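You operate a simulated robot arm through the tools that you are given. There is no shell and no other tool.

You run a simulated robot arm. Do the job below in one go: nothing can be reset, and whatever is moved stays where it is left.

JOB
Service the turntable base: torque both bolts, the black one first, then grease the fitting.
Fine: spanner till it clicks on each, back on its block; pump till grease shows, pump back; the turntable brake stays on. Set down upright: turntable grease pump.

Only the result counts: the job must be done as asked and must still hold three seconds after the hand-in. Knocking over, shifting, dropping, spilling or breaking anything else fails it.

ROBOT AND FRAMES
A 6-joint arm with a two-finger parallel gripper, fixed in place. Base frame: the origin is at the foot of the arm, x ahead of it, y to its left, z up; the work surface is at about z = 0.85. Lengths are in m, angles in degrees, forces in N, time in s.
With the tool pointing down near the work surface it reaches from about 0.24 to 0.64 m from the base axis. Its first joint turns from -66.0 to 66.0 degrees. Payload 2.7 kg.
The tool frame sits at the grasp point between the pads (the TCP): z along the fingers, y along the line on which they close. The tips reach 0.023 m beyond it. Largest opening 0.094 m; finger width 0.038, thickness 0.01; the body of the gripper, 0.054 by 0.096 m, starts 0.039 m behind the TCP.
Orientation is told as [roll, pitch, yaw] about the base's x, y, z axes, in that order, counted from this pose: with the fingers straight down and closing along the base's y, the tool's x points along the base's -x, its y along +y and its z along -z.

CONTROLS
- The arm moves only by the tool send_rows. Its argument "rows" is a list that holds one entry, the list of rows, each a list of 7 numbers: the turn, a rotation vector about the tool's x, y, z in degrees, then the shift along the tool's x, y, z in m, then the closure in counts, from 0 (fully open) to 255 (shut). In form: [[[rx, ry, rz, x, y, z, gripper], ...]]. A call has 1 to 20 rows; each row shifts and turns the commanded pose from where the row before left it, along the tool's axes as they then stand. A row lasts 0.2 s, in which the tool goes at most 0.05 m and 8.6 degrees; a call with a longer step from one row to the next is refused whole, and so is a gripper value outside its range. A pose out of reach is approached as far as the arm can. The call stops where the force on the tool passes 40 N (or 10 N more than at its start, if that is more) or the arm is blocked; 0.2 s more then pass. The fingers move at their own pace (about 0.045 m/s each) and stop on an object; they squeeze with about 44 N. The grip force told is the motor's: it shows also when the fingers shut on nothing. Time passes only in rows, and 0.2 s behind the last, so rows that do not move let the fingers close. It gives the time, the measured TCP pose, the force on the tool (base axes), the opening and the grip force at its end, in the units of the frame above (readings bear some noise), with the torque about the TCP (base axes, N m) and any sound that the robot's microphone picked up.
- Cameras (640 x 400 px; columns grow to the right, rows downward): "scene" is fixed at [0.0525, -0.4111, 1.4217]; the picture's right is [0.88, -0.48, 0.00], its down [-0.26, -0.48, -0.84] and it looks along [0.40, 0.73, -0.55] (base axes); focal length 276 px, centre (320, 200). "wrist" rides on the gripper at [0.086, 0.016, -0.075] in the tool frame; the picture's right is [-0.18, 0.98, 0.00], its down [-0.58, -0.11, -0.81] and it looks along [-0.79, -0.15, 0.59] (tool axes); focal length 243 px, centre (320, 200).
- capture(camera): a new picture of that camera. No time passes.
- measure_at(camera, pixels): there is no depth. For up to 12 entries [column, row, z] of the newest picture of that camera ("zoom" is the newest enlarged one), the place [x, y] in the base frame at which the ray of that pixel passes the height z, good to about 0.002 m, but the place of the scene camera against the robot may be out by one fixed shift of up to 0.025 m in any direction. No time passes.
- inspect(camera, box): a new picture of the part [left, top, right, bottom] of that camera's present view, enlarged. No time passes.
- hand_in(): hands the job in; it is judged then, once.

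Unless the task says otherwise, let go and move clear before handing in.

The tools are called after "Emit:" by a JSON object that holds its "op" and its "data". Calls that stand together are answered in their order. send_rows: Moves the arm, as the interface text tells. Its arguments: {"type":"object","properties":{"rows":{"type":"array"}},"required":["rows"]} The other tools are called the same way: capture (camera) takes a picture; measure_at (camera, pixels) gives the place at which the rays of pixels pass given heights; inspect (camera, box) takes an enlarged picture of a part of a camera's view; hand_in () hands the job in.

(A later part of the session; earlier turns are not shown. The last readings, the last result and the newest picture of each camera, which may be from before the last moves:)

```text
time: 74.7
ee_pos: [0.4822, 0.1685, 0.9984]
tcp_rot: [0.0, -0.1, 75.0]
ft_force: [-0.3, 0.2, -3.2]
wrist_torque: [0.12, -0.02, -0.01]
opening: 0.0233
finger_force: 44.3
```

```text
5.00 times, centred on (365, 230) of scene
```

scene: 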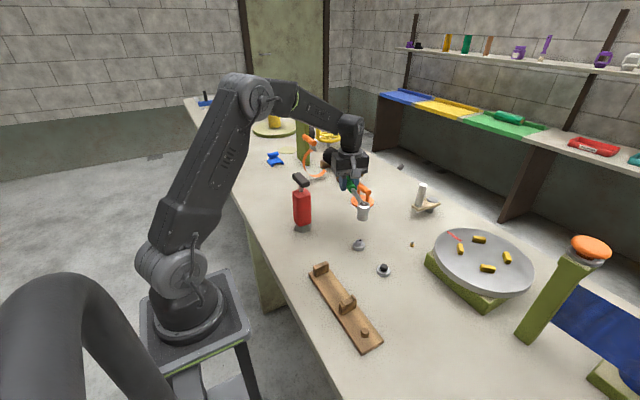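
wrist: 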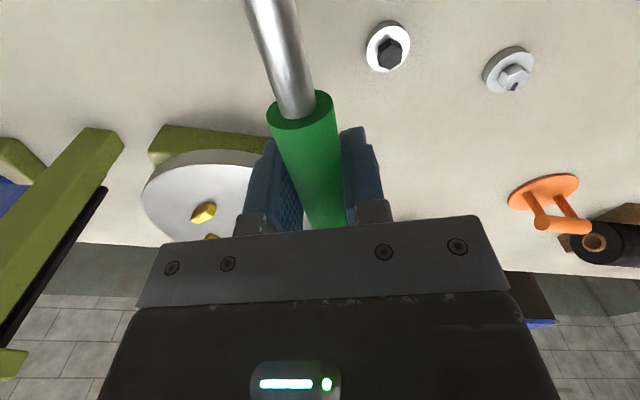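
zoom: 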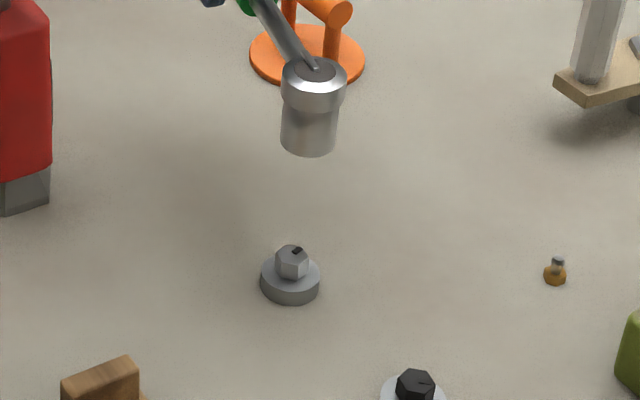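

The spanner is over the silver bolt, about 2–3 mm from the aimed spot. I'll correct that and lower to just above the hex.

Emit:
{"op": "send_rows", "data": {"rows": [[[0, 0, 0, -0.0018, 0.003, 0, 255], [0, 0, 0, 0, 0, 0.02, 255], [0, 0, 0, 0, 0, 0.02, 255], [0, 0, 0, 0, 0, 0.02, 255], [0, 0, 0, 0, 0, 0.01, 255], [0, 0, 0, 0, 0, 0, 255], [0, 0, 0, 0, 0, 0, 255]]]}}

Emit:
{"op": "send_rows", "data": {"rows": [[[0, 0, 0, 0, 0, 0, 255]]]}}

Emit:
{"op": "inspect", "data": {"camera": "scene", "box": [340, 216, 388, 256]}}

Emit:
{"op": "capture", "data": {"camera": "wrist"}}

```text
time: 76.3
ee_pos: [0.4771, 0.1722, 0.9281]
tcp_rot: [0.0, 0.0, 75.0]
ft_force: [0.4, -0.2, -2.7]
wrist_torque: [0.15, -0.02, 0.05]
opening: 0.0231
finger_force: 44.0
```

```text
time: 76.7
ee_pos: [0.4783, 0.173, 0.929]
tcp_rot: [-0.1, 0.0, 75.0]
ft_force: [-0.2, 0.8, -3.1]
wrist_torque: [0.13, -0.02, -0.01]
opening: 0.0231
finger_force: 44.4
```

```text
10.00 times, centred on (364, 236) of scene
```

zoom: 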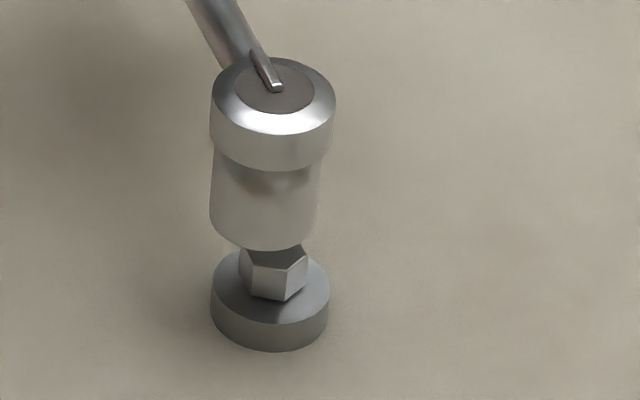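

```text
taken
```

wrist: 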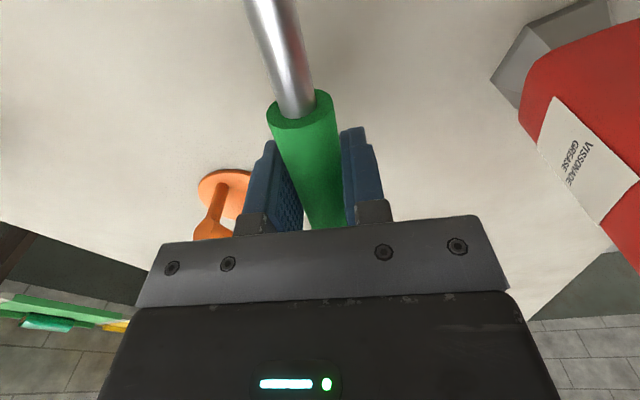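

The socket is about 4 mm left of the bolt axis (disc at x=274, expected ≈291). I'll shift it right by 4 mm and check again.

Emit:
{"op": "send_rows", "data": {"rows": [[[0, 0, 0, 0.0009, -0.0038, 0, 255], [0, 0, 0, 0, 0, 0.006, 255], [0, 0, 0, 0, 0, 0, 255], [0, 0, 0, 0, 0, 0, 255]]]}}

Emit:
{"op": "inspect", "data": {"camera": "scene", "box": [340, 216, 388, 256]}}

```text
time: 77.7
ee_pos: [0.4816, 0.1701, 0.9217]
tcp_rot: [0.0, 0.0, 75.0]
ft_force: [0.0, 0.9, -3.7]
wrist_torque: [0.1, -0.03, 0.0]
opening: 0.0232
finger_force: 44.6
```

```text
10.00 times, centred on (364, 236) of scene
```

zoom: 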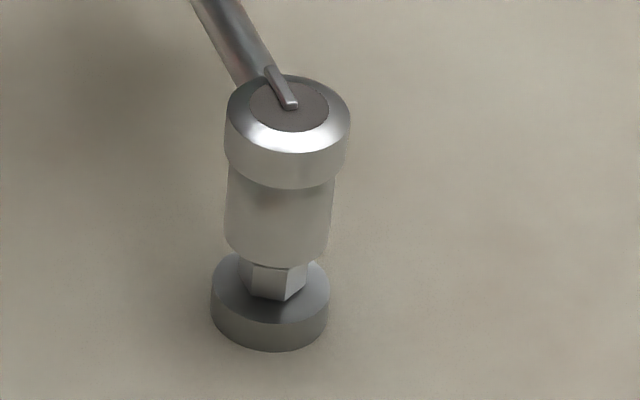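

Now the disc centre (289,107) matches the expected axis. I'll lower gently onto the silver hex.

Emit:
{"op": "send_rows", "data": {"rows": [[[0, 0, 0, 0, 0, 0.004, 255], [0, 0, 0, 0, 0, 0.004, 255], [0, 0, 0, 0, 0, 0.002, 255], [0, 0, 0, 0, 0, 0, 255]]]}}

Emit:
{"op": "send_rows", "data": {"rows": [[[0, 0, 0, 0, 0, 0.0015, 255], [0, 0, 0, 0, 0, 0.0015, 255], [0, 0, 0, 0, 0, 0, 255]]]}}

Emit:
{"op": "send_rows", "data": {"rows": [[[0, 0, 0, 0, 0, 0.0015, 255], [0, 0, 0, 0, 0, 0, 255]]]}}

Emit:
{"op": "inspect", "data": {"camera": "scene", "box": [340, 216, 388, 256]}}

```text
time: 78.7
ee_pos: [0.4816, 0.1698, 0.9122]
tcp_rot: [-0.1, 0.0, 75.0]
ft_force: [1.0, -0.6, -2.8]
wrist_torque: [0.15, -0.05, 0.02]
opening: 0.0231
finger_force: 44.5
```

```text
time: 79.5
ee_pos: [0.4815, 0.1703, 0.9083]
tcp_rot: [0.0, 0.0, 74.9]
ft_force: [0.2, 0.0, -2.0]
wrist_torque: [0.14, -0.04, 0.02]
opening: 0.0231
finger_force: 44.2
```

```text
time: 80.1
ee_pos: [0.481, 0.1697, 0.9075]
tcp_rot: [0.0, 0.0, 75.1]
ft_force: [0.4, 0.0, -2.3]
wrist_torque: [0.09, -0.05, 0.05]
opening: 0.0232
finger_force: 44.2
```

```text
10.00 times, centred on (364, 236) of scene
```

zoom: 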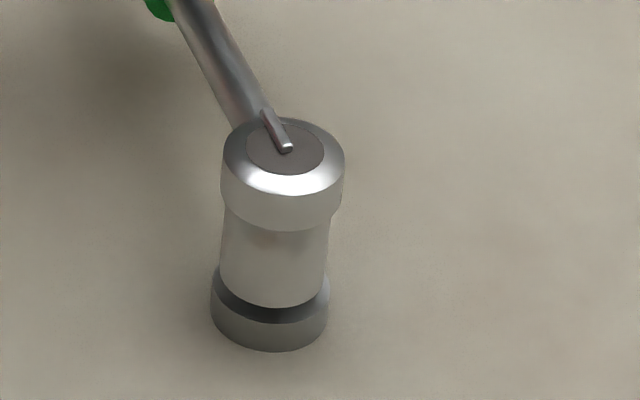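

The socket has slid over the hex with no contact force yet. I'll continue down in small steps to a light contact.

Emit:
{"op": "send_rows", "data": {"rows": [[[0, 0, 0, 0, 0, 0.0015, 255], [0, 0, 0, 0, 0, 0, 255]]]}}

Emit:
{"op": "send_rows", "data": {"rows": [[[0, 0, 0, 0, 0, 0.0012, 255], [0, 0, 0, 0, 0, 0, 255]]]}}

Emit:
{"op": "send_rows", "data": {"rows": [[[0, 0, 0, 0, 0, 0.001, 255], [0, 0, 0, 0, 0, 0, 255]]]}}

Emit:
{"op": "inspect", "data": {"camera": "scene", "box": [340, 216, 388, 256]}}

```text
time: 80.7
ee_pos: [0.4808, 0.1701, 0.9066]
tcp_rot: [-0.1, 0.0, 74.9]
ft_force: [-4.4, -0.3, 11.0]
wrist_torque: [-1.05, 0.43, -0.59]
opening: 0.0229
finger_force: 43.6
```

```text
time: 81.3
ee_pos: [0.4824, 0.1707, 0.9068]
tcp_rot: [-0.2, 0.0, 75.0]
ft_force: [-4.8, -1.6, 21.0]
wrist_torque: [-1.25, 0.45, -0.54]
opening: 0.0231
finger_force: 43.7
```

```text
time: 81.9
ee_pos: [0.481, 0.1698, 0.9057]
tcp_rot: [-0.3, -0.1, 74.9]
ft_force: [-6.8, -3.3, 31.6]
wrist_torque: [-0.84, 0.38, -0.67]
opening: 0.0228
finger_force: 44.1
```

```text
10.00 times, centred on (364, 236) of scene
```

zoom: 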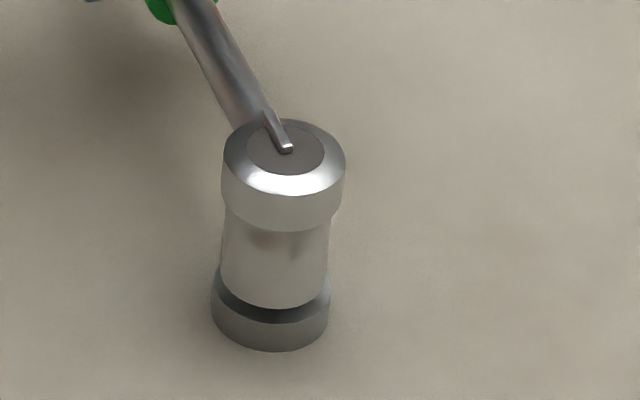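

The socket has seated at the same height as on the black bolt. I'll ease the push and start turning clockwise, watching both the readings and the pin.

Emit:
{"op": "send_rows", "data": {"rows": [[[0, 0, 0, 0, 0, -0.0014, 255], [0, 0, 1, 0, -0.0022, 0, 255], [0, 0, 1, 0, -0.0022, 0, 255], [0, 0, 1, 0, -0.0022, 0, 255], [0, 0, 1, 0, -0.0022, 0, 255], [0, 0, 0, 0, 0, 0, 255]]]}}

Emit:
{"op": "send_rows", "data": {"rows": [[[0, 0, 1, 0, -0.0022, 0, 255], [0, 0, 1, 0, -0.0022, 0, 255], [0, 0, 1, 0, -0.0022, 0, 255], [0, 0, 1, 0, -0.0022, 0, 255], [0, 0, 0, 0, 0, 0, 255]]]}}

Emit:
{"op": "inspect", "data": {"camera": "scene", "box": [332, 206, 396, 254]}}

```text
time: 83.3
ee_pos: [0.4911, 0.1677, 0.906]
tcp_rot: [0.0, -0.1, 70.8]
ft_force: [-4.6, -1.9, 19.8]
wrist_torque: [0.48, -0.13, -0.42]
opening: 0.0229
finger_force: 44.1
```

```text
time: 84.5
ee_pos: [0.4987, 0.1639, 0.9059]
tcp_rot: [-0.1, -0.1, 67.0]
ft_force: [-2.1, 3.2, 16.3]
wrist_torque: [0.11, -0.04, -0.41]
opening: 0.023
finger_force: 43.7
```

```text
8.33 times, centred on (364, 230) of scene
```

zoom: 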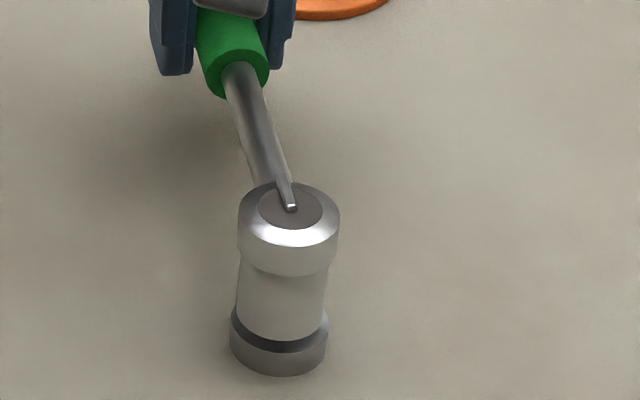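

No pin yet at 67°. I'll keep turning in 4° steps, checking the image each time.

Emit:
{"op": "send_rows", "data": {"rows": [[[0, 0, 1, 0, -0.0022, 0, 255], [0, 0, 1, 0, -0.0022, 0, 255], [0, 0, 1, 0, -0.0022, 0, 255], [0, 0, 1, 0, -0.0022, 0, 255], [0, 0, 0, 0, 0, 0, 255]]]}}

Emit:
{"op": "inspect", "data": {"camera": "scene", "box": [332, 206, 396, 254]}}

Emit:
{"op": "send_rows", "data": {"rows": [[[0, 0, 1, 0, -0.0022, 0, 255], [0, 0, 1, 0, -0.0022, 0, 255], [0, 0, 1, 0, -0.0022, 0, 255], [0, 0, 1, 0, -0.0022, 0, 255], [0, 0, 0, 0, 0, 0, 255]]]}}

Emit:
{"op": "inspect", "data": {"camera": "scene", "box": [332, 206, 396, 254]}}

```text
time: 85.7
ee_pos: [0.5078, 0.1615, 0.9051]
tcp_rot: [0.0, -0.1, 63.0]
ft_force: [-6.4, 8.2, 20.6]
wrist_torque: [-0.23, 0.24, -1.22]
opening: 0.0234
finger_force: 43.9
```

```text
8.33 times, centred on (364, 230) of scene
```

zoom: 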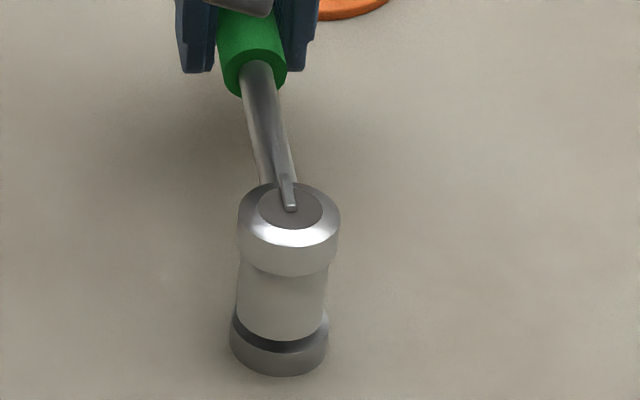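

```text
time: 86.9
ee_pos: [0.5136, 0.1579, 0.9052]
tcp_rot: [-0.1, -0.1, 59.0]
ft_force: [-2.6, 12.1, 19.1]
wrist_torque: [0.03, -0.02, -1.0]
opening: 0.0232
finger_force: 43.8
```

```text
8.33 times, centred on (364, 230) of scene
```

zoom: 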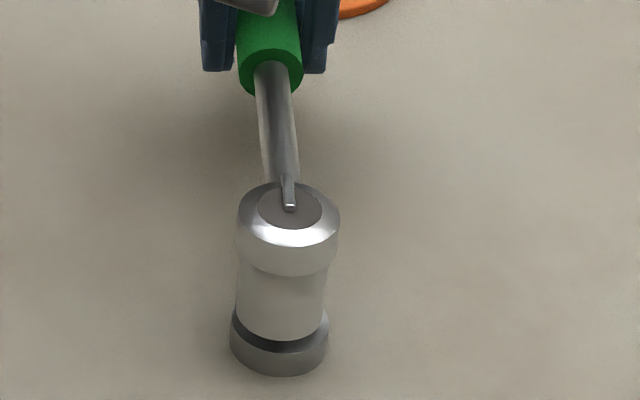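

No pin at 59° yet, and the sideways load is growing to 12 N in +y. I'll relieve that by 1 mm and keep turning.

Emit:
{"op": "send_rows", "data": {"rows": [[[0, 0, 0, -0.0007, 0.0008, -0.0003, 255], [0, 0, 1, 0, -0.0022, 0, 255], [0, 0, 1, 0, -0.0022, 0, 255], [0, 0, 1, 0, -0.0022, 0, 255], [0, 0, 1, 0, -0.0022, 0, 255], [0, 0, 0, 0, 0, 0, 255]]]}}

Emit:
{"op": "inspect", "data": {"camera": "scene", "box": [332, 206, 396, 254]}}

Emit:
{"op": "send_rows", "data": {"rows": [[[0, 0, 1, 0, -0.0022, 0, 255], [0, 0, 1, 0, -0.0022, 0, 255], [0, 0, 1, 0, -0.0022, 0, 255], [0, 0, 1, 0, -0.0022, 0, 255], [0, 0, 0, 0, 0, 0, 255]]]}}

Emit:
{"op": "inspect", "data": {"camera": "scene", "box": [332, 206, 396, 254]}}

```text
time: 88.3
ee_pos: [0.5205, 0.1514, 0.9055]
tcp_rot: [0.0, 0.1, 54.9]
ft_force: [-0.1, -5.1, 9.2]
wrist_torque: [0.47, -0.37, 0.19]
opening: 0.023
finger_force: 44.3
```

```text
8.33 times, centred on (364, 230) of scene
```

zoom: 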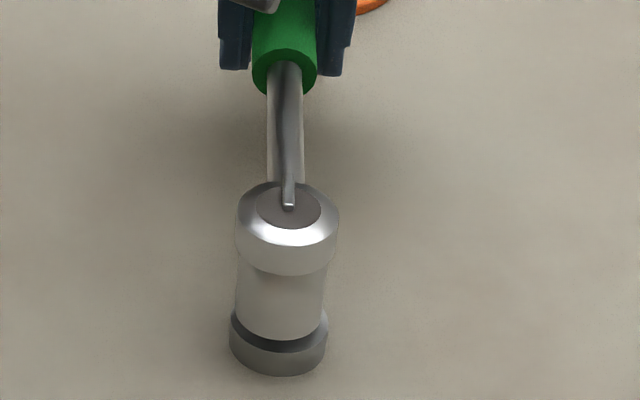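

```text
time: 89.5
ee_pos: [0.5265, 0.1471, 0.906]
tcp_rot: [0.0, 0.2, 50.9]
ft_force: [-7.7, -12.3, 12.7]
wrist_torque: [-0.33, 0.3, 0.2]
opening: 0.023
finger_force: 43.9
```

```text
8.33 times, centred on (364, 230) of scene
```

zoom: 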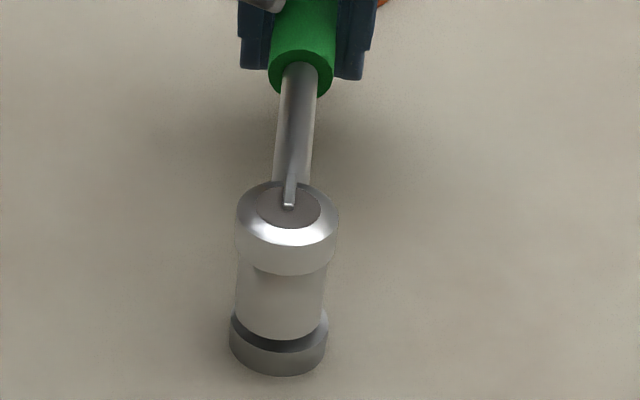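

At 51° there's no pin yet and the load is now along the shaft. I'll relieve it by 1 mm and go on in smaller 3° steps.

Emit:
{"op": "send_rows", "data": {"rows": [[[0, 0, 0, 0.001, 0, 0, 255], [0, 0, 1, 0, -0.0022, 0, 255], [0, 0, 1, 0, -0.0022, 0, 255], [0, 0, 1, 0, -0.0022, 0, 255], [0, 0, 0, 0, 0, 0, 255]]]}}

Emit:
{"op": "inspect", "data": {"camera": "scene", "box": [332, 206, 396, 254]}}

Emit:
{"op": "send_rows", "data": {"rows": [[[0, 0, 1, 0, -0.0022, 0, 255], [0, 0, 1, 0, -0.0022, 0, 255], [0, 0, 1, 0, -0.0022, 0, 255], [0, 0, 0, 0, 0, 0, 255]]]}}

Emit:
{"op": "inspect", "data": {"camera": "scene", "box": [332, 206, 396, 254]}}

```text
time: 90.7
ee_pos: [0.5321, 0.1425, 0.9061]
tcp_rot: [-0.1, -0.2, 47.9]
ft_force: [-4.4, -3.5, 9.9]
wrist_torque: [-0.29, 0.34, -0.17]
opening: 0.023
finger_force: 43.9
```

```text
8.33 times, centred on (364, 230) of scene
```

zoom: 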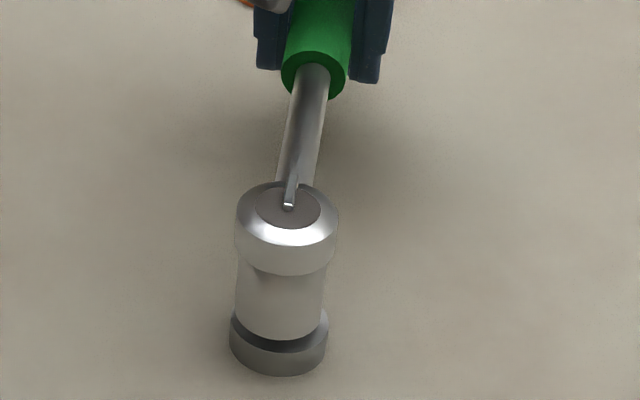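

```text
time: 91.7
ee_pos: [0.5385, 0.1379, 0.9058]
tcp_rot: [0.1, 0.0, 44.9]
ft_force: [-6.7, -2.8, 4.5]
wrist_torque: [0.44, -0.43, -0.26]
opening: 0.0232
finger_force: 43.8
```

```text
8.33 times, centred on (364, 230) of scene
```

zoom: 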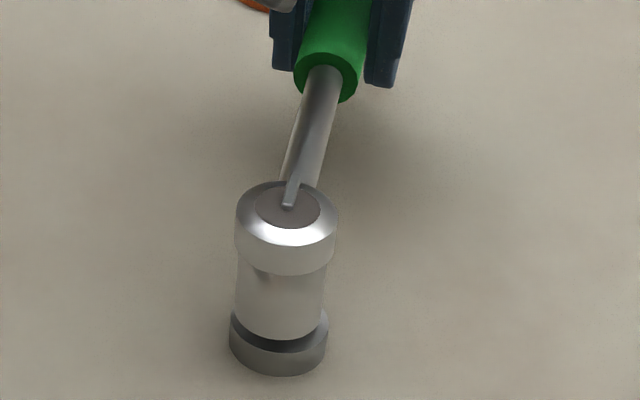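

No pin at 45° after 30° of turn. I'll add a touch of down-force and continue in 2° steps.

Emit:
{"op": "send_rows", "data": {"rows": [[[0, 0, 0, 0.0003, 0, 0.0006, 255], [0, 0, 1, 0, -0.0022, 0, 255], [0, 0, 1, 0, -0.0022, 0, 255], [0, 0, 0, 0, 0, 0, 255]]]}}

Emit:
{"op": "inspect", "data": {"camera": "scene", "box": [332, 206, 396, 254]}}

Emit:
{"op": "send_rows", "data": {"rows": [[[0, 0, 1, 0, -0.0022, 0, 255], [0, 0, 1, 0, -0.0022, 0, 255], [0, 0, 0, 0, 0, 0, 255]]]}}

Emit:
{"op": "inspect", "data": {"camera": "scene", "box": [332, 206, 396, 254]}}

```text
time: 92.7
ee_pos: [0.5396, 0.1355, 0.906]
tcp_rot: [-0.1, -0.1, 43.0]
ft_force: [-6.0, -0.7, 13.0]
wrist_torque: [-0.42, 0.47, -0.39]
opening: 0.0233
finger_force: 43.6
```

```text
8.33 times, centred on (364, 230) of scene
```

zoom: 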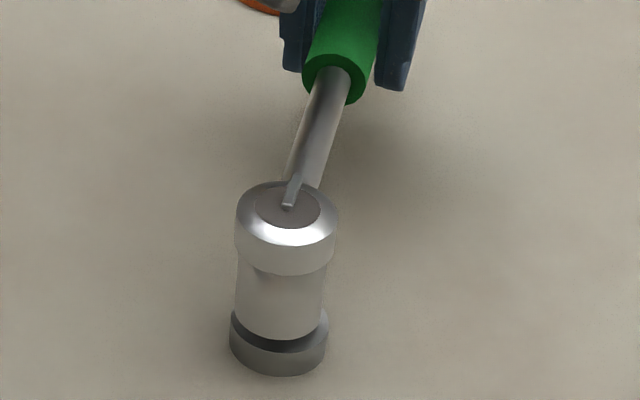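

```text
time: 93.5
ee_pos: [0.5422, 0.1321, 0.9046]
tcp_rot: [-0.1, -0.1, 41.1]
ft_force: [-3.1, 0.4, 18.9]
wrist_torque: [-0.45, 0.58, -0.37]
opening: 0.0231
finger_force: 43.8
```

```text
8.33 times, centred on (364, 230) of scene
```

zoom: 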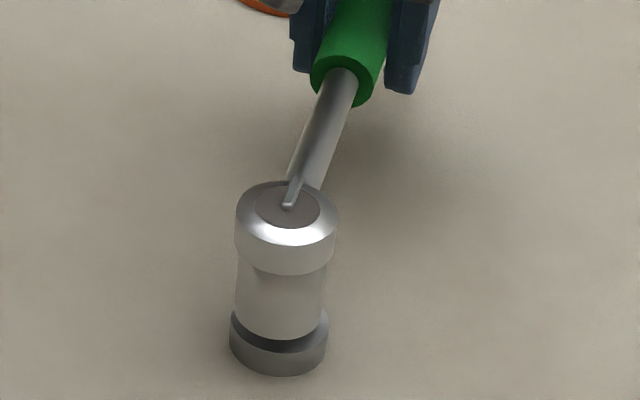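

No pin yet at 41° after 34° of turn. I'll continue in 2° steps, looking after each one.

Emit:
{"op": "send_rows", "data": {"rows": [[[0, 0, 1, 0, -0.0022, 0, 255], [0, 0, 1, 0, -0.0022, 0, 255], [0, 0, 0, 0, 0, 0, 255]]]}}

Emit:
{"op": "inspect", "data": {"camera": "scene", "box": [332, 206, 396, 254]}}

Emit:
{"op": "send_rows", "data": {"rows": [[[0, 0, 1, 0, -0.0022, 0, 255], [0, 0, 1, 0, -0.0022, 0, 255], [0, 0, 0, 0, 0, 0, 255]]]}}

Emit:
{"op": "inspect", "data": {"camera": "scene", "box": [332, 206, 396, 254]}}

```text
time: 94.3
ee_pos: [0.5459, 0.1285, 0.9046]
tcp_rot: [0.0, -0.1, 38.9]
ft_force: [-2.8, 2.1, 12.7]
wrist_torque: [0.25, -0.22, -0.42]
opening: 0.0232
finger_force: 44.3
```

```text
8.33 times, centred on (364, 230) of scene
```

zoom: 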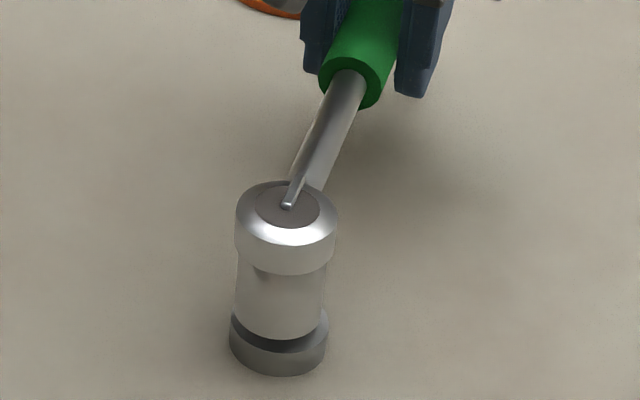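

```text
time: 95.1
ee_pos: [0.5485, 0.1261, 0.9049]
tcp_rot: [-0.1, 0.0, 36.8]
ft_force: [-0.2, 1.0, 8.8]
wrist_torque: [0.36, -0.53, -0.16]
opening: 0.0231
finger_force: 44.5
```

```text
8.33 times, centred on (364, 230) of scene
```

zoom: 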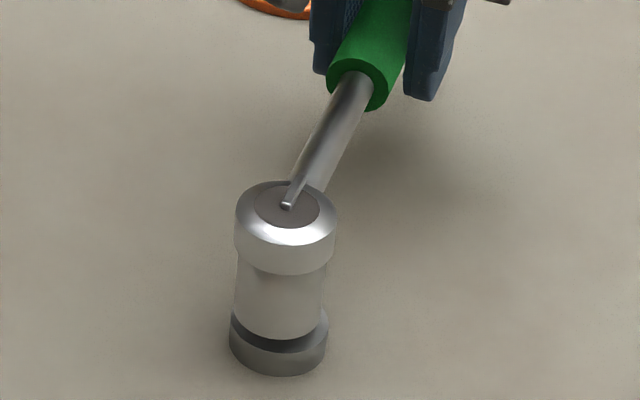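

No pin yet at 37°. The black bolt's pin came between 36° and 44° of turn, so I'll continue in 2° steps.

Emit:
{"op": "send_rows", "data": {"rows": [[[0, 0, 0, 0, 0, 0.0004, 255], [0, 0, 1, 0, -0.0022, 0, 255], [0, 0, 1, 0, -0.0022, 0, 255], [0, 0, 0, 0, 0, 0, 255]]]}}

Emit:
{"op": "inspect", "data": {"camera": "scene", "box": [332, 206, 396, 254]}}

Emit:
{"op": "send_rows", "data": {"rows": [[[0, 0, 1, 0, -0.0022, 0, 255], [0, 0, 1, 0, -0.0022, 0, 255], [0, 0, 0, 0, 0, 0, 255]]]}}

Emit:
{"op": "inspect", "data": {"camera": "scene", "box": [332, 206, 396, 254]}}

```text
time: 96.1
ee_pos: [0.5506, 0.1217, 0.9065]
tcp_rot: [-0.1, -0.2, 34.9]
ft_force: [-2.0, 3.2, 16.1]
wrist_torque: [-0.31, 0.41, -0.38]
opening: 0.0227
finger_force: 43.8
```

```text
8.33 times, centred on (364, 230) of scene
```

zoom: 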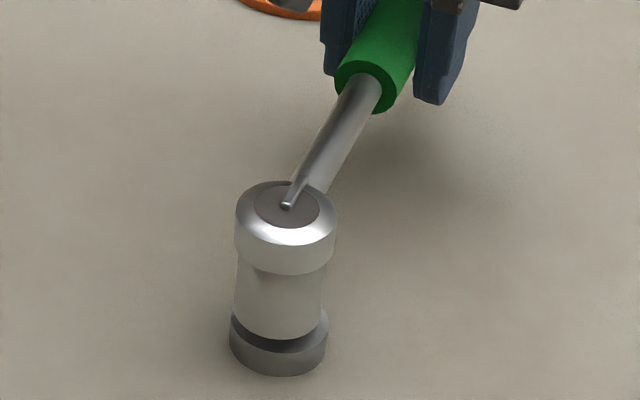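

```text
time: 96.9
ee_pos: [0.5535, 0.1179, 0.905]
tcp_rot: [0.0, -0.2, 32.9]
ft_force: [2.5, 5.8, 16.1]
wrist_torque: [-0.17, 0.22, -0.42]
opening: 0.023
finger_force: 43.9
```

```text
8.33 times, centred on (364, 230) of scene
```

zoom: 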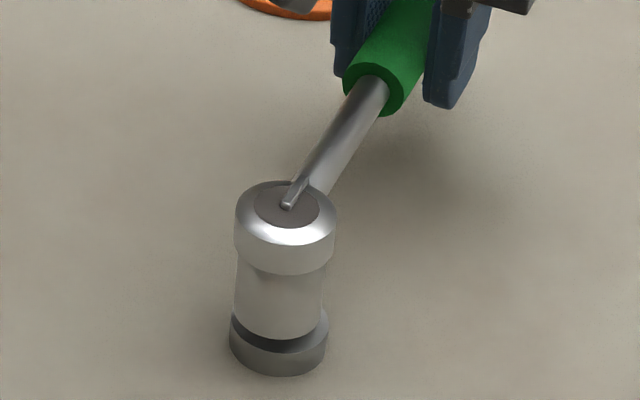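

No pin after 42° of spanner travel; the first few degrees may have been play. I'll continue in 2° steps, since the space ahead is clear.

Emit:
{"op": "send_rows", "data": {"rows": [[[0, 0, 1, 0, -0.0022, 0, 255], [0, 0, 1, 0, -0.0022, 0, 255], [0, 0, 0, 0, 0, 0, 255]]]}}

Emit:
{"op": "inspect", "data": {"camera": "scene", "box": [332, 206, 396, 254]}}

Emit:
{"op": "send_rows", "data": {"rows": [[[0, 0, 1, 0, -0.0022, 0, 255], [0, 0, 1, 0, -0.0022, 0, 255], [0, 0, 0, 0, 0, 0, 255]]]}}

Emit:
{"op": "inspect", "data": {"camera": "scene", "box": [332, 206, 396, 254]}}

```text
time: 97.7
ee_pos: [0.5567, 0.1138, 0.9048]
tcp_rot: [0.0, -0.2, 30.9]
ft_force: [1.7, 9.0, 14.6]
wrist_torque: [0.21, -0.22, -0.85]
opening: 0.0233
finger_force: 44.3
```

```text
8.33 times, centred on (364, 230) of scene
```

zoom: 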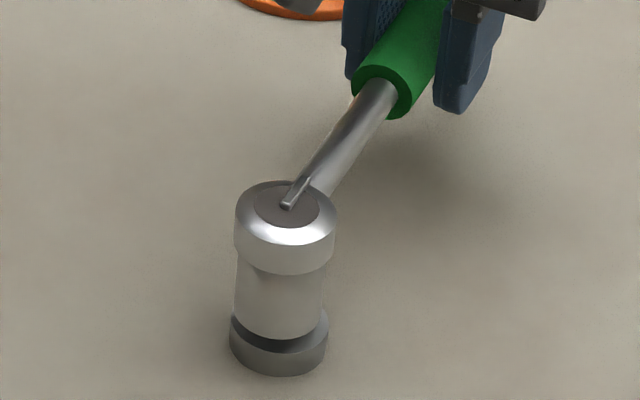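

```text
time: 98.5
ee_pos: [0.5594, 0.1089, 0.9052]
tcp_rot: [0.0, -0.2, 28.9]
ft_force: [3.3, 11.7, 13.9]
wrist_torque: [0.1, -0.09, -1.05]
opening: 0.023
finger_force: 44.2
```

```text
8.33 times, centred on (364, 230) of scene
```

zoom: 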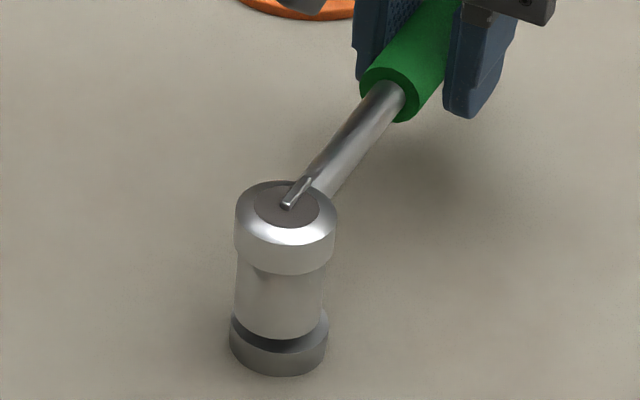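

Still no pin at 29°. I'll relieve the side load and continue in small steps.

Emit:
{"op": "send_rows", "data": {"rows": [[[0, 0, 0, -0.0007, 0.0007, 0, 255], [0, 0, 1, 0, -0.0022, 0, 255], [0, 0, 1, 0, -0.0022, 0, 255], [0, 0, 0, 0, 0, 0, 255]]]}}

Emit:
{"op": "inspect", "data": {"camera": "scene", "box": [332, 206, 396, 254]}}

Emit:
{"op": "send_rows", "data": {"rows": [[[0, 0, 1, 0, -0.0022, 0, 255], [0, 0, 1, 0, -0.0022, 0, 255], [0, 0, 0, 0, 0, 0, 255]]]}}

Emit:
{"op": "inspect", "data": {"camera": "scene", "box": [332, 206, 396, 254]}}

```text
time: 99.5
ee_pos: [0.5608, 0.1071, 0.9051]
tcp_rot: [-0.1, 0.0, 26.8]
ft_force: [-0.4, 6.6, 15.4]
wrist_torque: [0.03, -0.11, -0.77]
opening: 0.0229
finger_force: 44.1
```

```text
8.33 times, centred on (364, 230) of scene
```

zoom: 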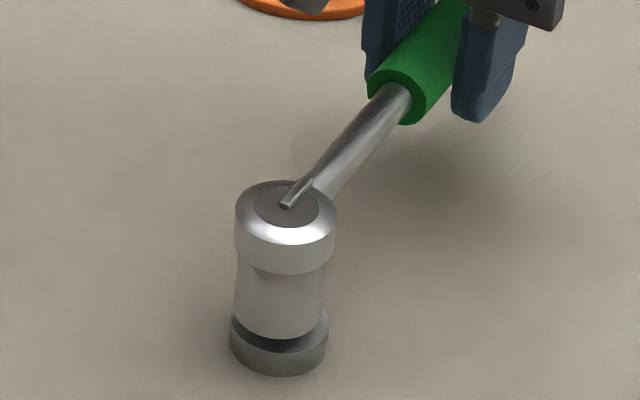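

```text
time: 100.3
ee_pos: [0.5627, 0.1032, 0.9049]
tcp_rot: [-0.1, 0.0, 24.9]
ft_force: [-2.3, 3.1, 16.3]
wrist_torque: [-0.11, 0.27, -0.53]
opening: 0.0231
finger_force: 43.4
```

```text
8.33 times, centred on (364, 230) of scene
```

zoom: 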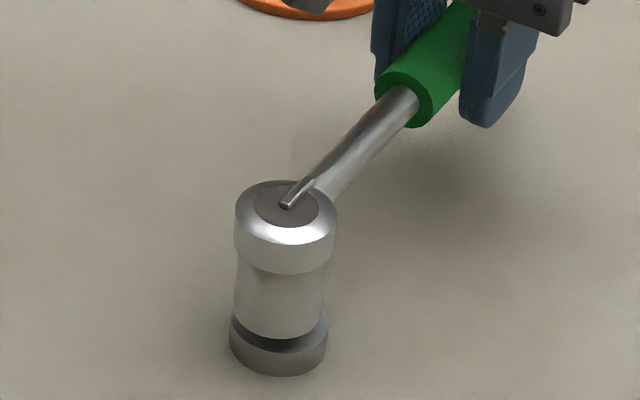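

No pin after 50° of spanner travel. I'll go a few degrees more in small steps before checking the bolt's mark.

Emit:
{"op": "send_rows", "data": {"rows": [[[0, 0, 1, 0, -0.0022, 0, 255], [0, 0, 1, 0, -0.0022, 0, 255], [0, 0, 0, 0, 0, 0, 255]]]}}

Emit:
{"op": "inspect", "data": {"camera": "scene", "box": [332, 206, 396, 254]}}

Emit:
{"op": "send_rows", "data": {"rows": [[[0, 0, 1, 0, -0.0022, 0, 255], [0, 0, 1, 0, -0.0022, 0, 255], [0, 0, 0, 0, 0, 0, 255]]]}}

Emit:
{"op": "inspect", "data": {"camera": "scene", "box": [332, 206, 396, 254]}}

```text
time: 101.1
ee_pos: [0.5638, 0.0994, 0.9059]
tcp_rot: [-0.1, -0.1, 22.9]
ft_force: [-1.4, 4.5, 16.0]
wrist_torque: [-0.13, 0.3, -0.56]
opening: 0.0229
finger_force: 43.9
```

```text
8.33 times, centred on (364, 230) of scene
```

zoom: 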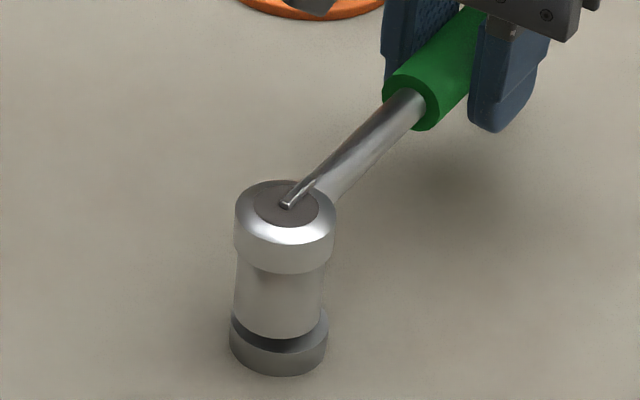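

```text
time: 101.9
ee_pos: [0.5659, 0.0963, 0.9056]
tcp_rot: [0.0, 0.0, 20.9]
ft_force: [2.0, 3.6, 11.3]
wrist_torque: [0.11, -0.29, -0.39]
opening: 0.023
finger_force: 44.2
```

```text
8.33 times, centred on (364, 230) of scene
```

zoom: 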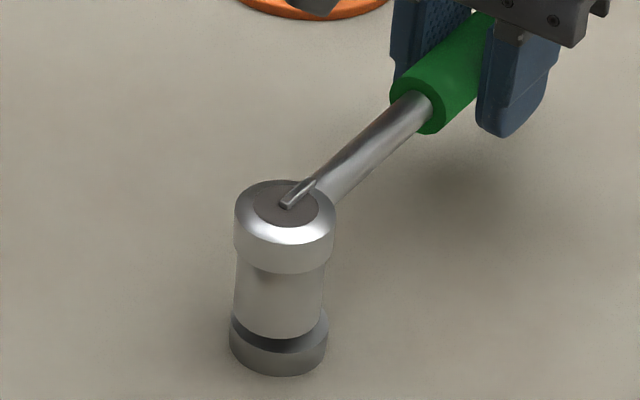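

No pin after 54° of travel. I'll lift off and look at the silver bolt's mark to see how far it has actually turned.

Emit:
{"op": "send_rows", "data": {"rows": [[[0, 0, 0, 0, 0, -0.005, 255], [0, 0, 0, 0, 0, -0.01, 255], [0, 0, 0, 0, 0, -0.02, 255], [0, 0, 0, 0, 0, -0.03, 255], [0, 0, 0, 0, 0, -0.03, 255], [0, 0, 0, 0.0334, -0.014, 0, 255], [0, 0, 0, 0.0334, -0.014, 0, 255], [0, 0, 0, 0.0334, -0.014, 0, 255], [0, 0, 0, 0.0334, -0.014, 0, 255], [0, 0, 0, 0, 0, 0, 255], [0, 0, 0, 0, 0, 0, 255]]]}}

Emit:
{"op": "capture", "data": {"camera": "wrist"}}

Emit:
{"op": "inspect", "data": {"camera": "wrist", "box": [350, 20, 430, 80]}}

```text
time: 104.3
ee_pos: [0.4608, -0.005, 1.0006]
tcp_rot: [0.0, 0.0, 21.0]
ft_force: [-0.2, 0.0, -2.5]
wrist_torque: [0.03, -0.15, 0.02]
opening: 0.0232
finger_force: 43.6
```

```text
taken
```

wrist: 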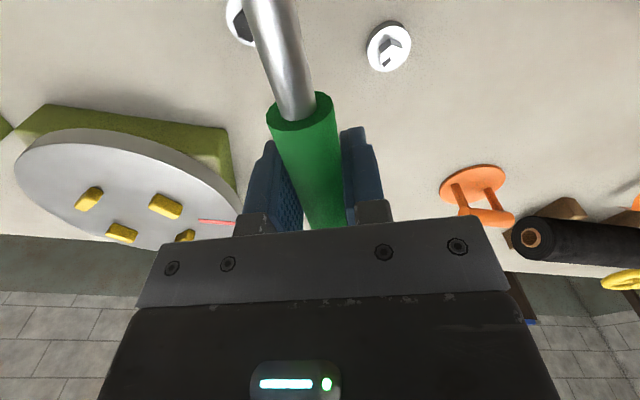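

```text
6.67 times, centred on (390, 50) of wrist
```

zoom: 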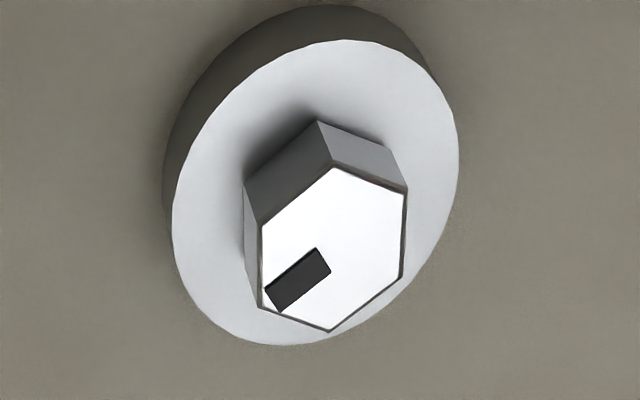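

The silver bolt has followed the full 54° and still sits aligned with the spanner, so it just needs more turn. I'll go back the same way, re-seat at 21° and continue.

Emit:
{"op": "send_rows", "data": {"rows": [[[0, 0, 0, -0.0334, 0.014, 0, 255], [0, 0, 0, -0.0334, 0.014, 0, 255], [0, 0, 0, -0.0334, 0.014, 0, 255], [0, 0, 0, -0.0334, 0.014, 0, 255], [0, 0, 0, 0, 0, 0.03, 255], [0, 0, 0, 0, 0, 0.03, 255], [0, 0, 0, 0, 0, 0.02, 255], [0, 0, 0, 0, 0, 0, 255], [0, 0, 0, 0, 0, 0, 255]]]}}

Emit:
{"op": "send_rows", "data": {"rows": [[[0, 0, 0, 0, 0, 0.004, 255], [0, 0, 0, 0, 0, 0.004, 255], [0, 0, 0, 0, 0, 0.003, 255], [0, 0, 0, 0, 0, 0, 255]]]}}

Emit:
{"op": "send_rows", "data": {"rows": [[[0, 0, 0, 0, 0, 0.002, 255], [0, 0, 0, 0, 0, 0, 255]]]}}

Emit:
{"op": "send_rows", "data": {"rows": [[[0, 0, 0, 0, 0, 0.0015, 255], [0, 0, 0, 0, 0, 0, 255]]]}}

Emit:
{"op": "inspect", "data": {"camera": "scene", "box": [332, 206, 396, 254]}}

```text
time: 106.3
ee_pos: [0.5652, 0.0953, 0.9209]
tcp_rot: [0.0, 0.0, 21.0]
ft_force: [-0.1, -0.6, -1.7]
wrist_torque: [0.04, -0.12, 0.01]
opening: 0.0228
finger_force: 43.9
```

```text
time: 107.3
ee_pos: [0.5662, 0.0953, 0.9088]
tcp_rot: [0.0, 0.0, 21.0]
ft_force: [-0.3, -0.1, -2.6]
wrist_torque: [0.04, -0.11, 0.01]
opening: 0.0232
finger_force: 44.0
```

```text
time: 107.9
ee_pos: [0.5662, 0.0953, 0.9072]
tcp_rot: [0.0, -0.1, 20.9]
ft_force: [-0.3, -0.6, -1.8]
wrist_torque: [0.06, -0.11, -0.01]
opening: 0.0232
finger_force: 44.3
```

```text
time: 108.5
ee_pos: [0.5655, 0.0947, 0.9067]
tcp_rot: [0.0, -0.1, 21.0]
ft_force: [-6.1, -0.9, 8.9]
wrist_torque: [-0.28, 0.77, -0.15]
opening: 0.023
finger_force: 44.1
```

```text
8.33 times, centred on (364, 230) of scene
```

zoom: 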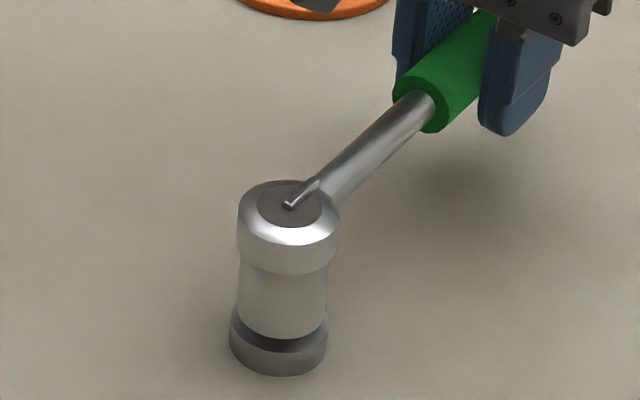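

It's seated again at the same height with a light contact. I'll turn on in 2° steps and watch for the pin.

Emit:
{"op": "send_rows", "data": {"rows": [[[0, 0, 0, 0, 0, 0.0005, 255], [0, 0, 1, 0, -0.0022, 0, 255], [0, 0, 1, 0, -0.0022, 0, 255], [0, 0, 0, 0, 0, 0, 255]]]}}

Emit:
{"op": "inspect", "data": {"camera": "scene", "box": [332, 206, 396, 254]}}

Emit:
{"op": "send_rows", "data": {"rows": [[[0, 0, 1, 0, -0.0022, 0, 255], [0, 0, 1, 0, -0.0022, 0, 255], [0, 0, 0, 0, 0, 0, 255]]]}}

Emit:
{"op": "inspect", "data": {"camera": "scene", "box": [332, 206, 396, 254]}}

```text
time: 109.5
ee_pos: [0.5674, 0.0916, 0.9057]
tcp_rot: [-0.1, 0.0, 18.9]
ft_force: [-8.9, -3.8, 11.3]
wrist_torque: [-0.24, 0.54, 0.15]
opening: 0.0231
finger_force: 43.8
```

```text
8.33 times, centred on (364, 230) of scene
```

zoom: 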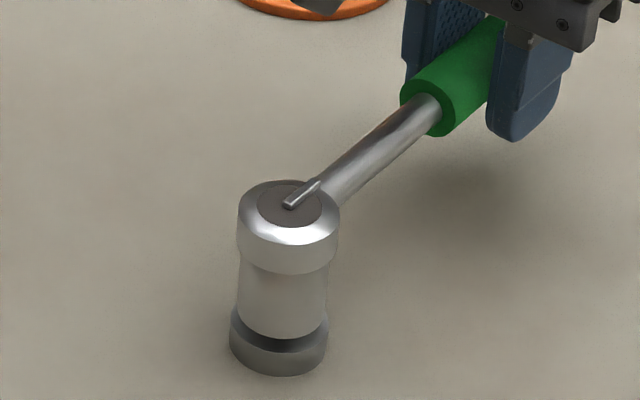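

```text
time: 110.3
ee_pos: [0.569, 0.0857, 0.9051]
tcp_rot: [-0.1, 0.0, 16.9]
ft_force: [-14.1, -6.5, 14.8]
wrist_torque: [-0.12, 0.27, 0.33]
opening: 0.0231
finger_force: 44.4
```

```text
8.33 times, centred on (364, 230) of scene
```

zoom: 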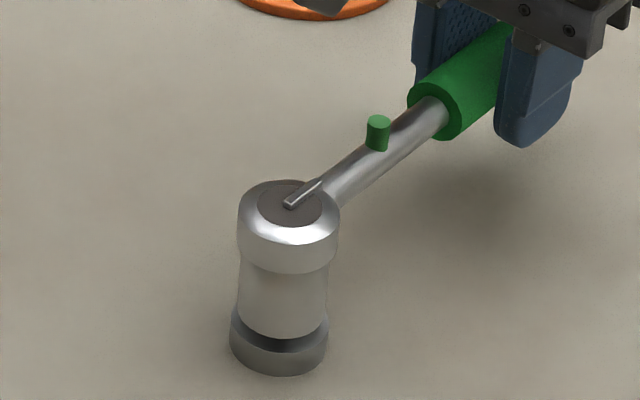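

The green pin popped up again at 17°, so the silver bolt has clicked too. I'll lift straight off, then turn the spanner back to 90° and carry it to above its block.

Emit:
{"op": "send_rows", "data": {"rows": [[[0, 0, 0, 0, 0, -0.003, 255], [0, 0, 0, 0, 0, -0.007, 255], [0, 0, 0, 0, 0, -0.02, 255], [0, 0, 0, 0, 0, -0.03, 255], [0, 0, 0, 0, 0, -0.04, 255], [0, 0, -8.2, 0, 0, 0, 255], [0, 0, -8.2, 0, 0, 0, 255], [0, 0, -8.2, 0, 0, 0, 255], [0, 0, -8.2, 0, 0, 0, 255], [0, 0, -8.2, 0, 0, 0, 255], [0, 0, -8.2, 0, 0, 0, 255], [0, 0, -8.2, 0, 0, 0, 255], [0, 0, -8.2, 0, 0, 0, 255], [0, 0, -7.4, 0, 0, 0, 255], [0, 0, 0, 0, 0, 0, 255], [0, 0, 0, 0, 0, 0, 255]]]}}

Emit:
{"op": "capture", "data": {"camera": "scene"}}

Emit:
{"op": "inspect", "data": {"camera": "scene", "box": [340, 216, 436, 280]}}

```text
time: 113.7
ee_pos: [0.5698, 0.0876, 1.0049]
tcp_rot: [-0.1, 0.0, 90.0]
ft_force: [-0.4, 0.1, -3.4]
wrist_torque: [0.16, -0.03, 0.03]
opening: 0.023
finger_force: 43.8
```

```text
taken
```

scene: 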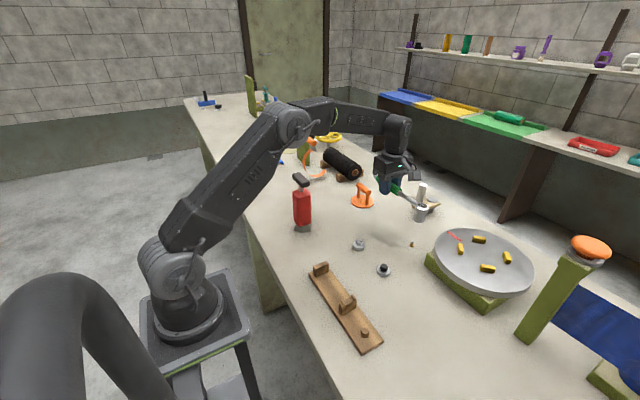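

```text
6.25 times, centred on (388, 248) of scene
```

zoom: 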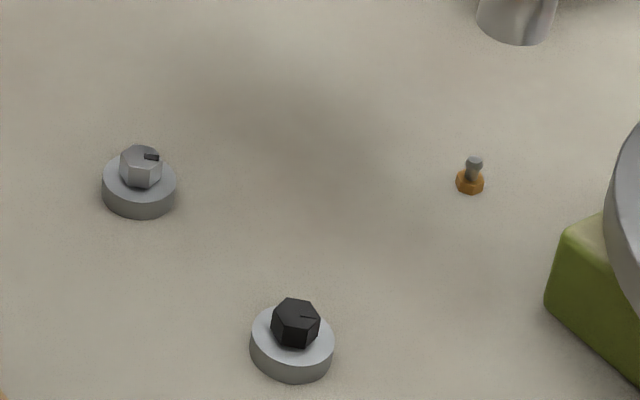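

Both bolt marks now point the same way (to the right at zoom (150,155) and (308,317)), which fits both being fully torqued. I'll carry the spanner back over its block.

Emit:
{"op": "send_rows", "data": {"rows": [[[0, 0, 0, 0.0177, 0.0337, 0, 255], [0, 0, 0, 0.0177, 0.0337, 0, 255], [0, 0, 0, 0.0177, 0.0337, 0, 255], [0, 0, 0, 0.0177, 0.0337, 0, 255], [0, 0, 0, 0.0177, 0.0337, 0, 255], [0, 0, 0, 0.0177, 0.0337, 0, 255], [0, 0, 0, 0.0177, 0.0337, 0, 255], [0, 0, 0, 0.0177, 0.0336, 0, 255], [0, 0, 0, 0, 0, 0, 255], [0, 0, 0, 0, 0, 0, 255]]]}}

Emit:
{"op": "send_rows", "data": {"rows": [[[0, 0, 0, 0, 0, 0, 255]]]}}

Emit:
{"op": "send_rows", "data": {"rows": [[[0, 0, 0, 0, 0, 0, 255]]]}}

Emit:
{"op": "inspect", "data": {"camera": "scene", "box": [330, 250, 410, 350]}}

Emit:
{"op": "capture", "data": {"camera": "wrist"}}

```text
time: 115.9
ee_pos: [0.3002, -0.0563, 1.004]
tcp_rot: [0.0, -0.1, 90.1]
ft_force: [-0.7, 0.7, -3.6]
wrist_torque: [0.14, 0.03, -0.02]
opening: 0.0233
finger_force: 43.7
```

```text
time: 116.3
ee_pos: [0.2993, -0.0564, 1.0045]
tcp_rot: [0.0, -0.1, 90.1]
ft_force: [-0.1, 0.5, -3.1]
wrist_torque: [0.12, 0.0, -0.02]
opening: 0.0229
finger_force: 43.9
```

```text
time: 116.7
ee_pos: [0.2983, -0.055, 1.004]
tcp_rot: [0.0, 0.0, 90.0]
ft_force: [0.1, 1.0, -2.1]
wrist_torque: [0.16, 0.0, 0.0]
opening: 0.0231
finger_force: 44.1
```

```text
4.00 times, centred on (370, 300) of scene
```

zoom: 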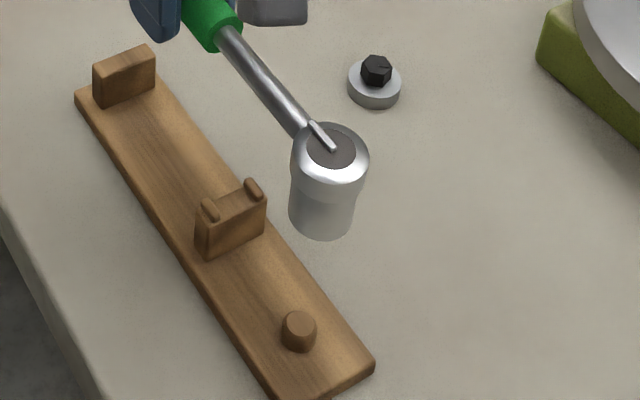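

```text
taken
```

wrist: 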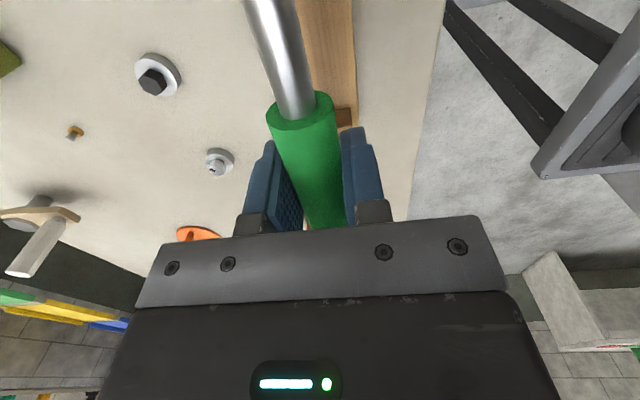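

The socket sits at the same image position as when I first lifted it off the block (disc (331,150), previously (330,150)), so a straight descent should seat it. I'll lower most of the way and look again.

Emit:
{"op": "send_rows", "data": {"rows": [[[0, 0, 0, 0, 0, 0.02, 255], [0, 0, 0, 0, 0, 0.02, 255], [0, 0, 0, 0, 0, 0.02, 255], [0, 0, 0, 0, 0, 0.015, 255], [0, 0, 0, 0, 0, 0, 255], [0, 0, 0, 0, 0, 0, 255]]]}}

Emit:
{"op": "inspect", "data": {"camera": "scene", "box": [330, 270, 410, 350]}}

Emit:
{"op": "inspect", "data": {"camera": "scene", "box": [300, 240, 380, 300]}}

```text
time: 118.1
ee_pos: [0.3004, -0.0554, 0.9309]
tcp_rot: [0.0, 0.1, 90.0]
ft_force: [0.0, -0.1, -2.6]
wrist_torque: [0.13, 0.03, 0.02]
opening: 0.0232
finger_force: 43.8
```

```text
5.00 times, centred on (370, 310) of scene
```

zoom: 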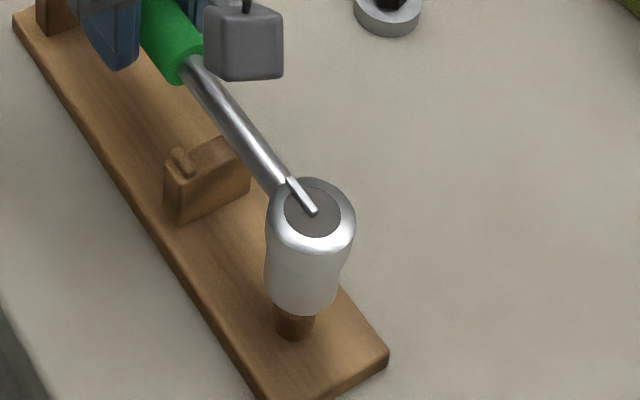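

```text
6.67 times, centred on (340, 270) of scene
```

zoom: 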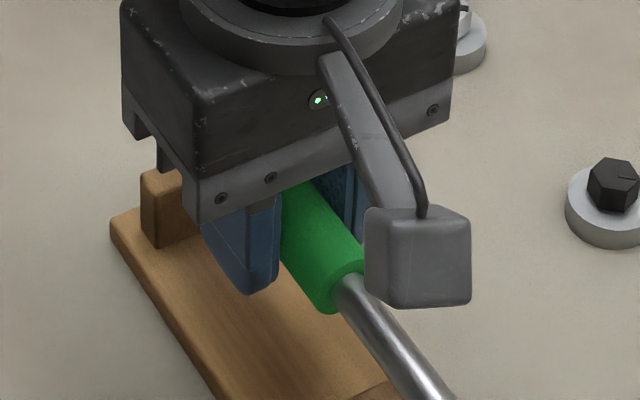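

The socket is over the peg, about 1 mm to the right of where it originally stood. I'll nudge it left and lower slowly, watching the force.

Emit:
{"op": "send_rows", "data": {"rows": [[[0, 0, 0, -0.0003, 0.0008, 0, 255], [0, 0, 0, 0, 0, 0.005, 255], [0, 0, 0, 0, 0, 0.005, 255], [0, 0, 0, 0, 0, 0.004, 255], [0, 0, 0, 0, 0, 0, 255]]]}}

Emit:
{"op": "send_rows", "data": {"rows": [[[0, 0, 0, 0, 0, 0.003, 255], [0, 0, 0, 0, 0, 0.002, 255], [0, 0, 0, 0, 0, 0, 255]]]}}

Emit:
{"op": "inspect", "data": {"camera": "scene", "box": [330, 270, 410, 350]}}

```text
time: 119.3
ee_pos: [0.299, -0.0559, 0.9143]
tcp_rot: [0.1, 0.0, 90.0]
ft_force: [0.0, 0.3, -2.7]
wrist_torque: [0.13, -0.05, -0.02]
opening: 0.023
finger_force: 43.6
```

```text
time: 120.1
ee_pos: [0.2985, -0.0546, 0.9104]
tcp_rot: [0.0, 0.0, 89.9]
ft_force: [0.8, -0.1, -3.3]
wrist_torque: [0.13, 0.0, -0.01]
opening: 0.0232
finger_force: 44.5
```

```text
5.00 times, centred on (370, 310) of scene
```

zoom: 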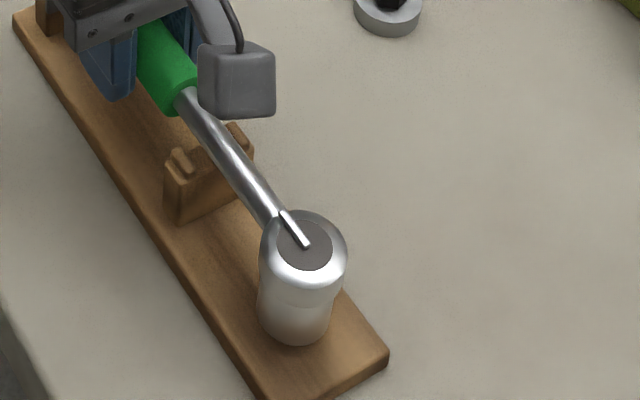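

The socket has gone over the peg without contact. I'll lower the last few millimetres in 1.5 mm steps.

Emit:
{"op": "send_rows", "data": {"rows": [[[0, 0, 0, 0, 0, 0.002, 255], [0, 0, 0, 0, 0, 0.0015, 255], [0, 0, 0, 0, 0, 0, 255]]]}}

Emit:
{"op": "send_rows", "data": {"rows": [[[0, 0, 0, 0, 0, 0.0015, 255], [0, 0, 0, 0, 0, 0, 255]]]}}

Emit:
{"op": "send_rows", "data": {"rows": [[[0, 0, 0, 0, 0, 0.001, 255], [0, 0, 0, 0, 0, 0, 255]]]}}

Emit:
{"op": "inspect", "data": {"camera": "scene", "box": [330, 270, 410, 350]}}

```text
time: 120.9
ee_pos: [0.2986, -0.0559, 0.9071]
tcp_rot: [0.0, 0.0, 90.0]
ft_force: [0.1, 0.3, -3.1]
wrist_torque: [0.12, -0.03, 0.03]
opening: 0.0233
finger_force: 44.5
```

```text
time: 121.5
ee_pos: [0.2996, -0.0545, 0.9067]
tcp_rot: [-0.2, 0.2, 90.0]
ft_force: [-1.9, -3.8, 19.3]
wrist_torque: [-1.2, 0.12, -0.37]
opening: 0.0229
finger_force: 43.8
```

```text
time: 122.1
ee_pos: [0.3, -0.0539, 0.9048]
tcp_rot: [-0.4, 0.0, 90.0]
ft_force: [-3.8, -2.6, 39.4]
wrist_torque: [-0.9, 0.09, -0.49]
opening: 0.023
finger_force: 43.9
```

```text
5.00 times, centred on (370, 310) of scene
```

zoom: 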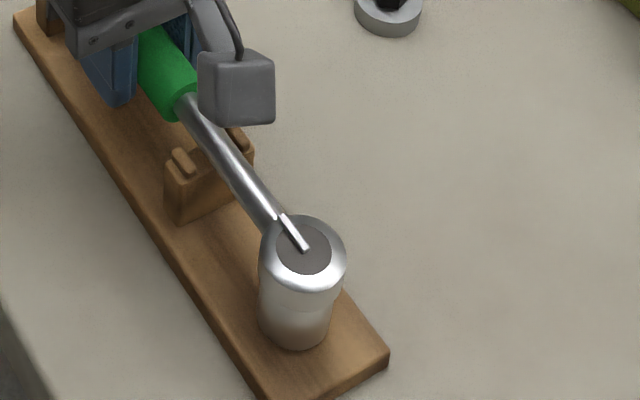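

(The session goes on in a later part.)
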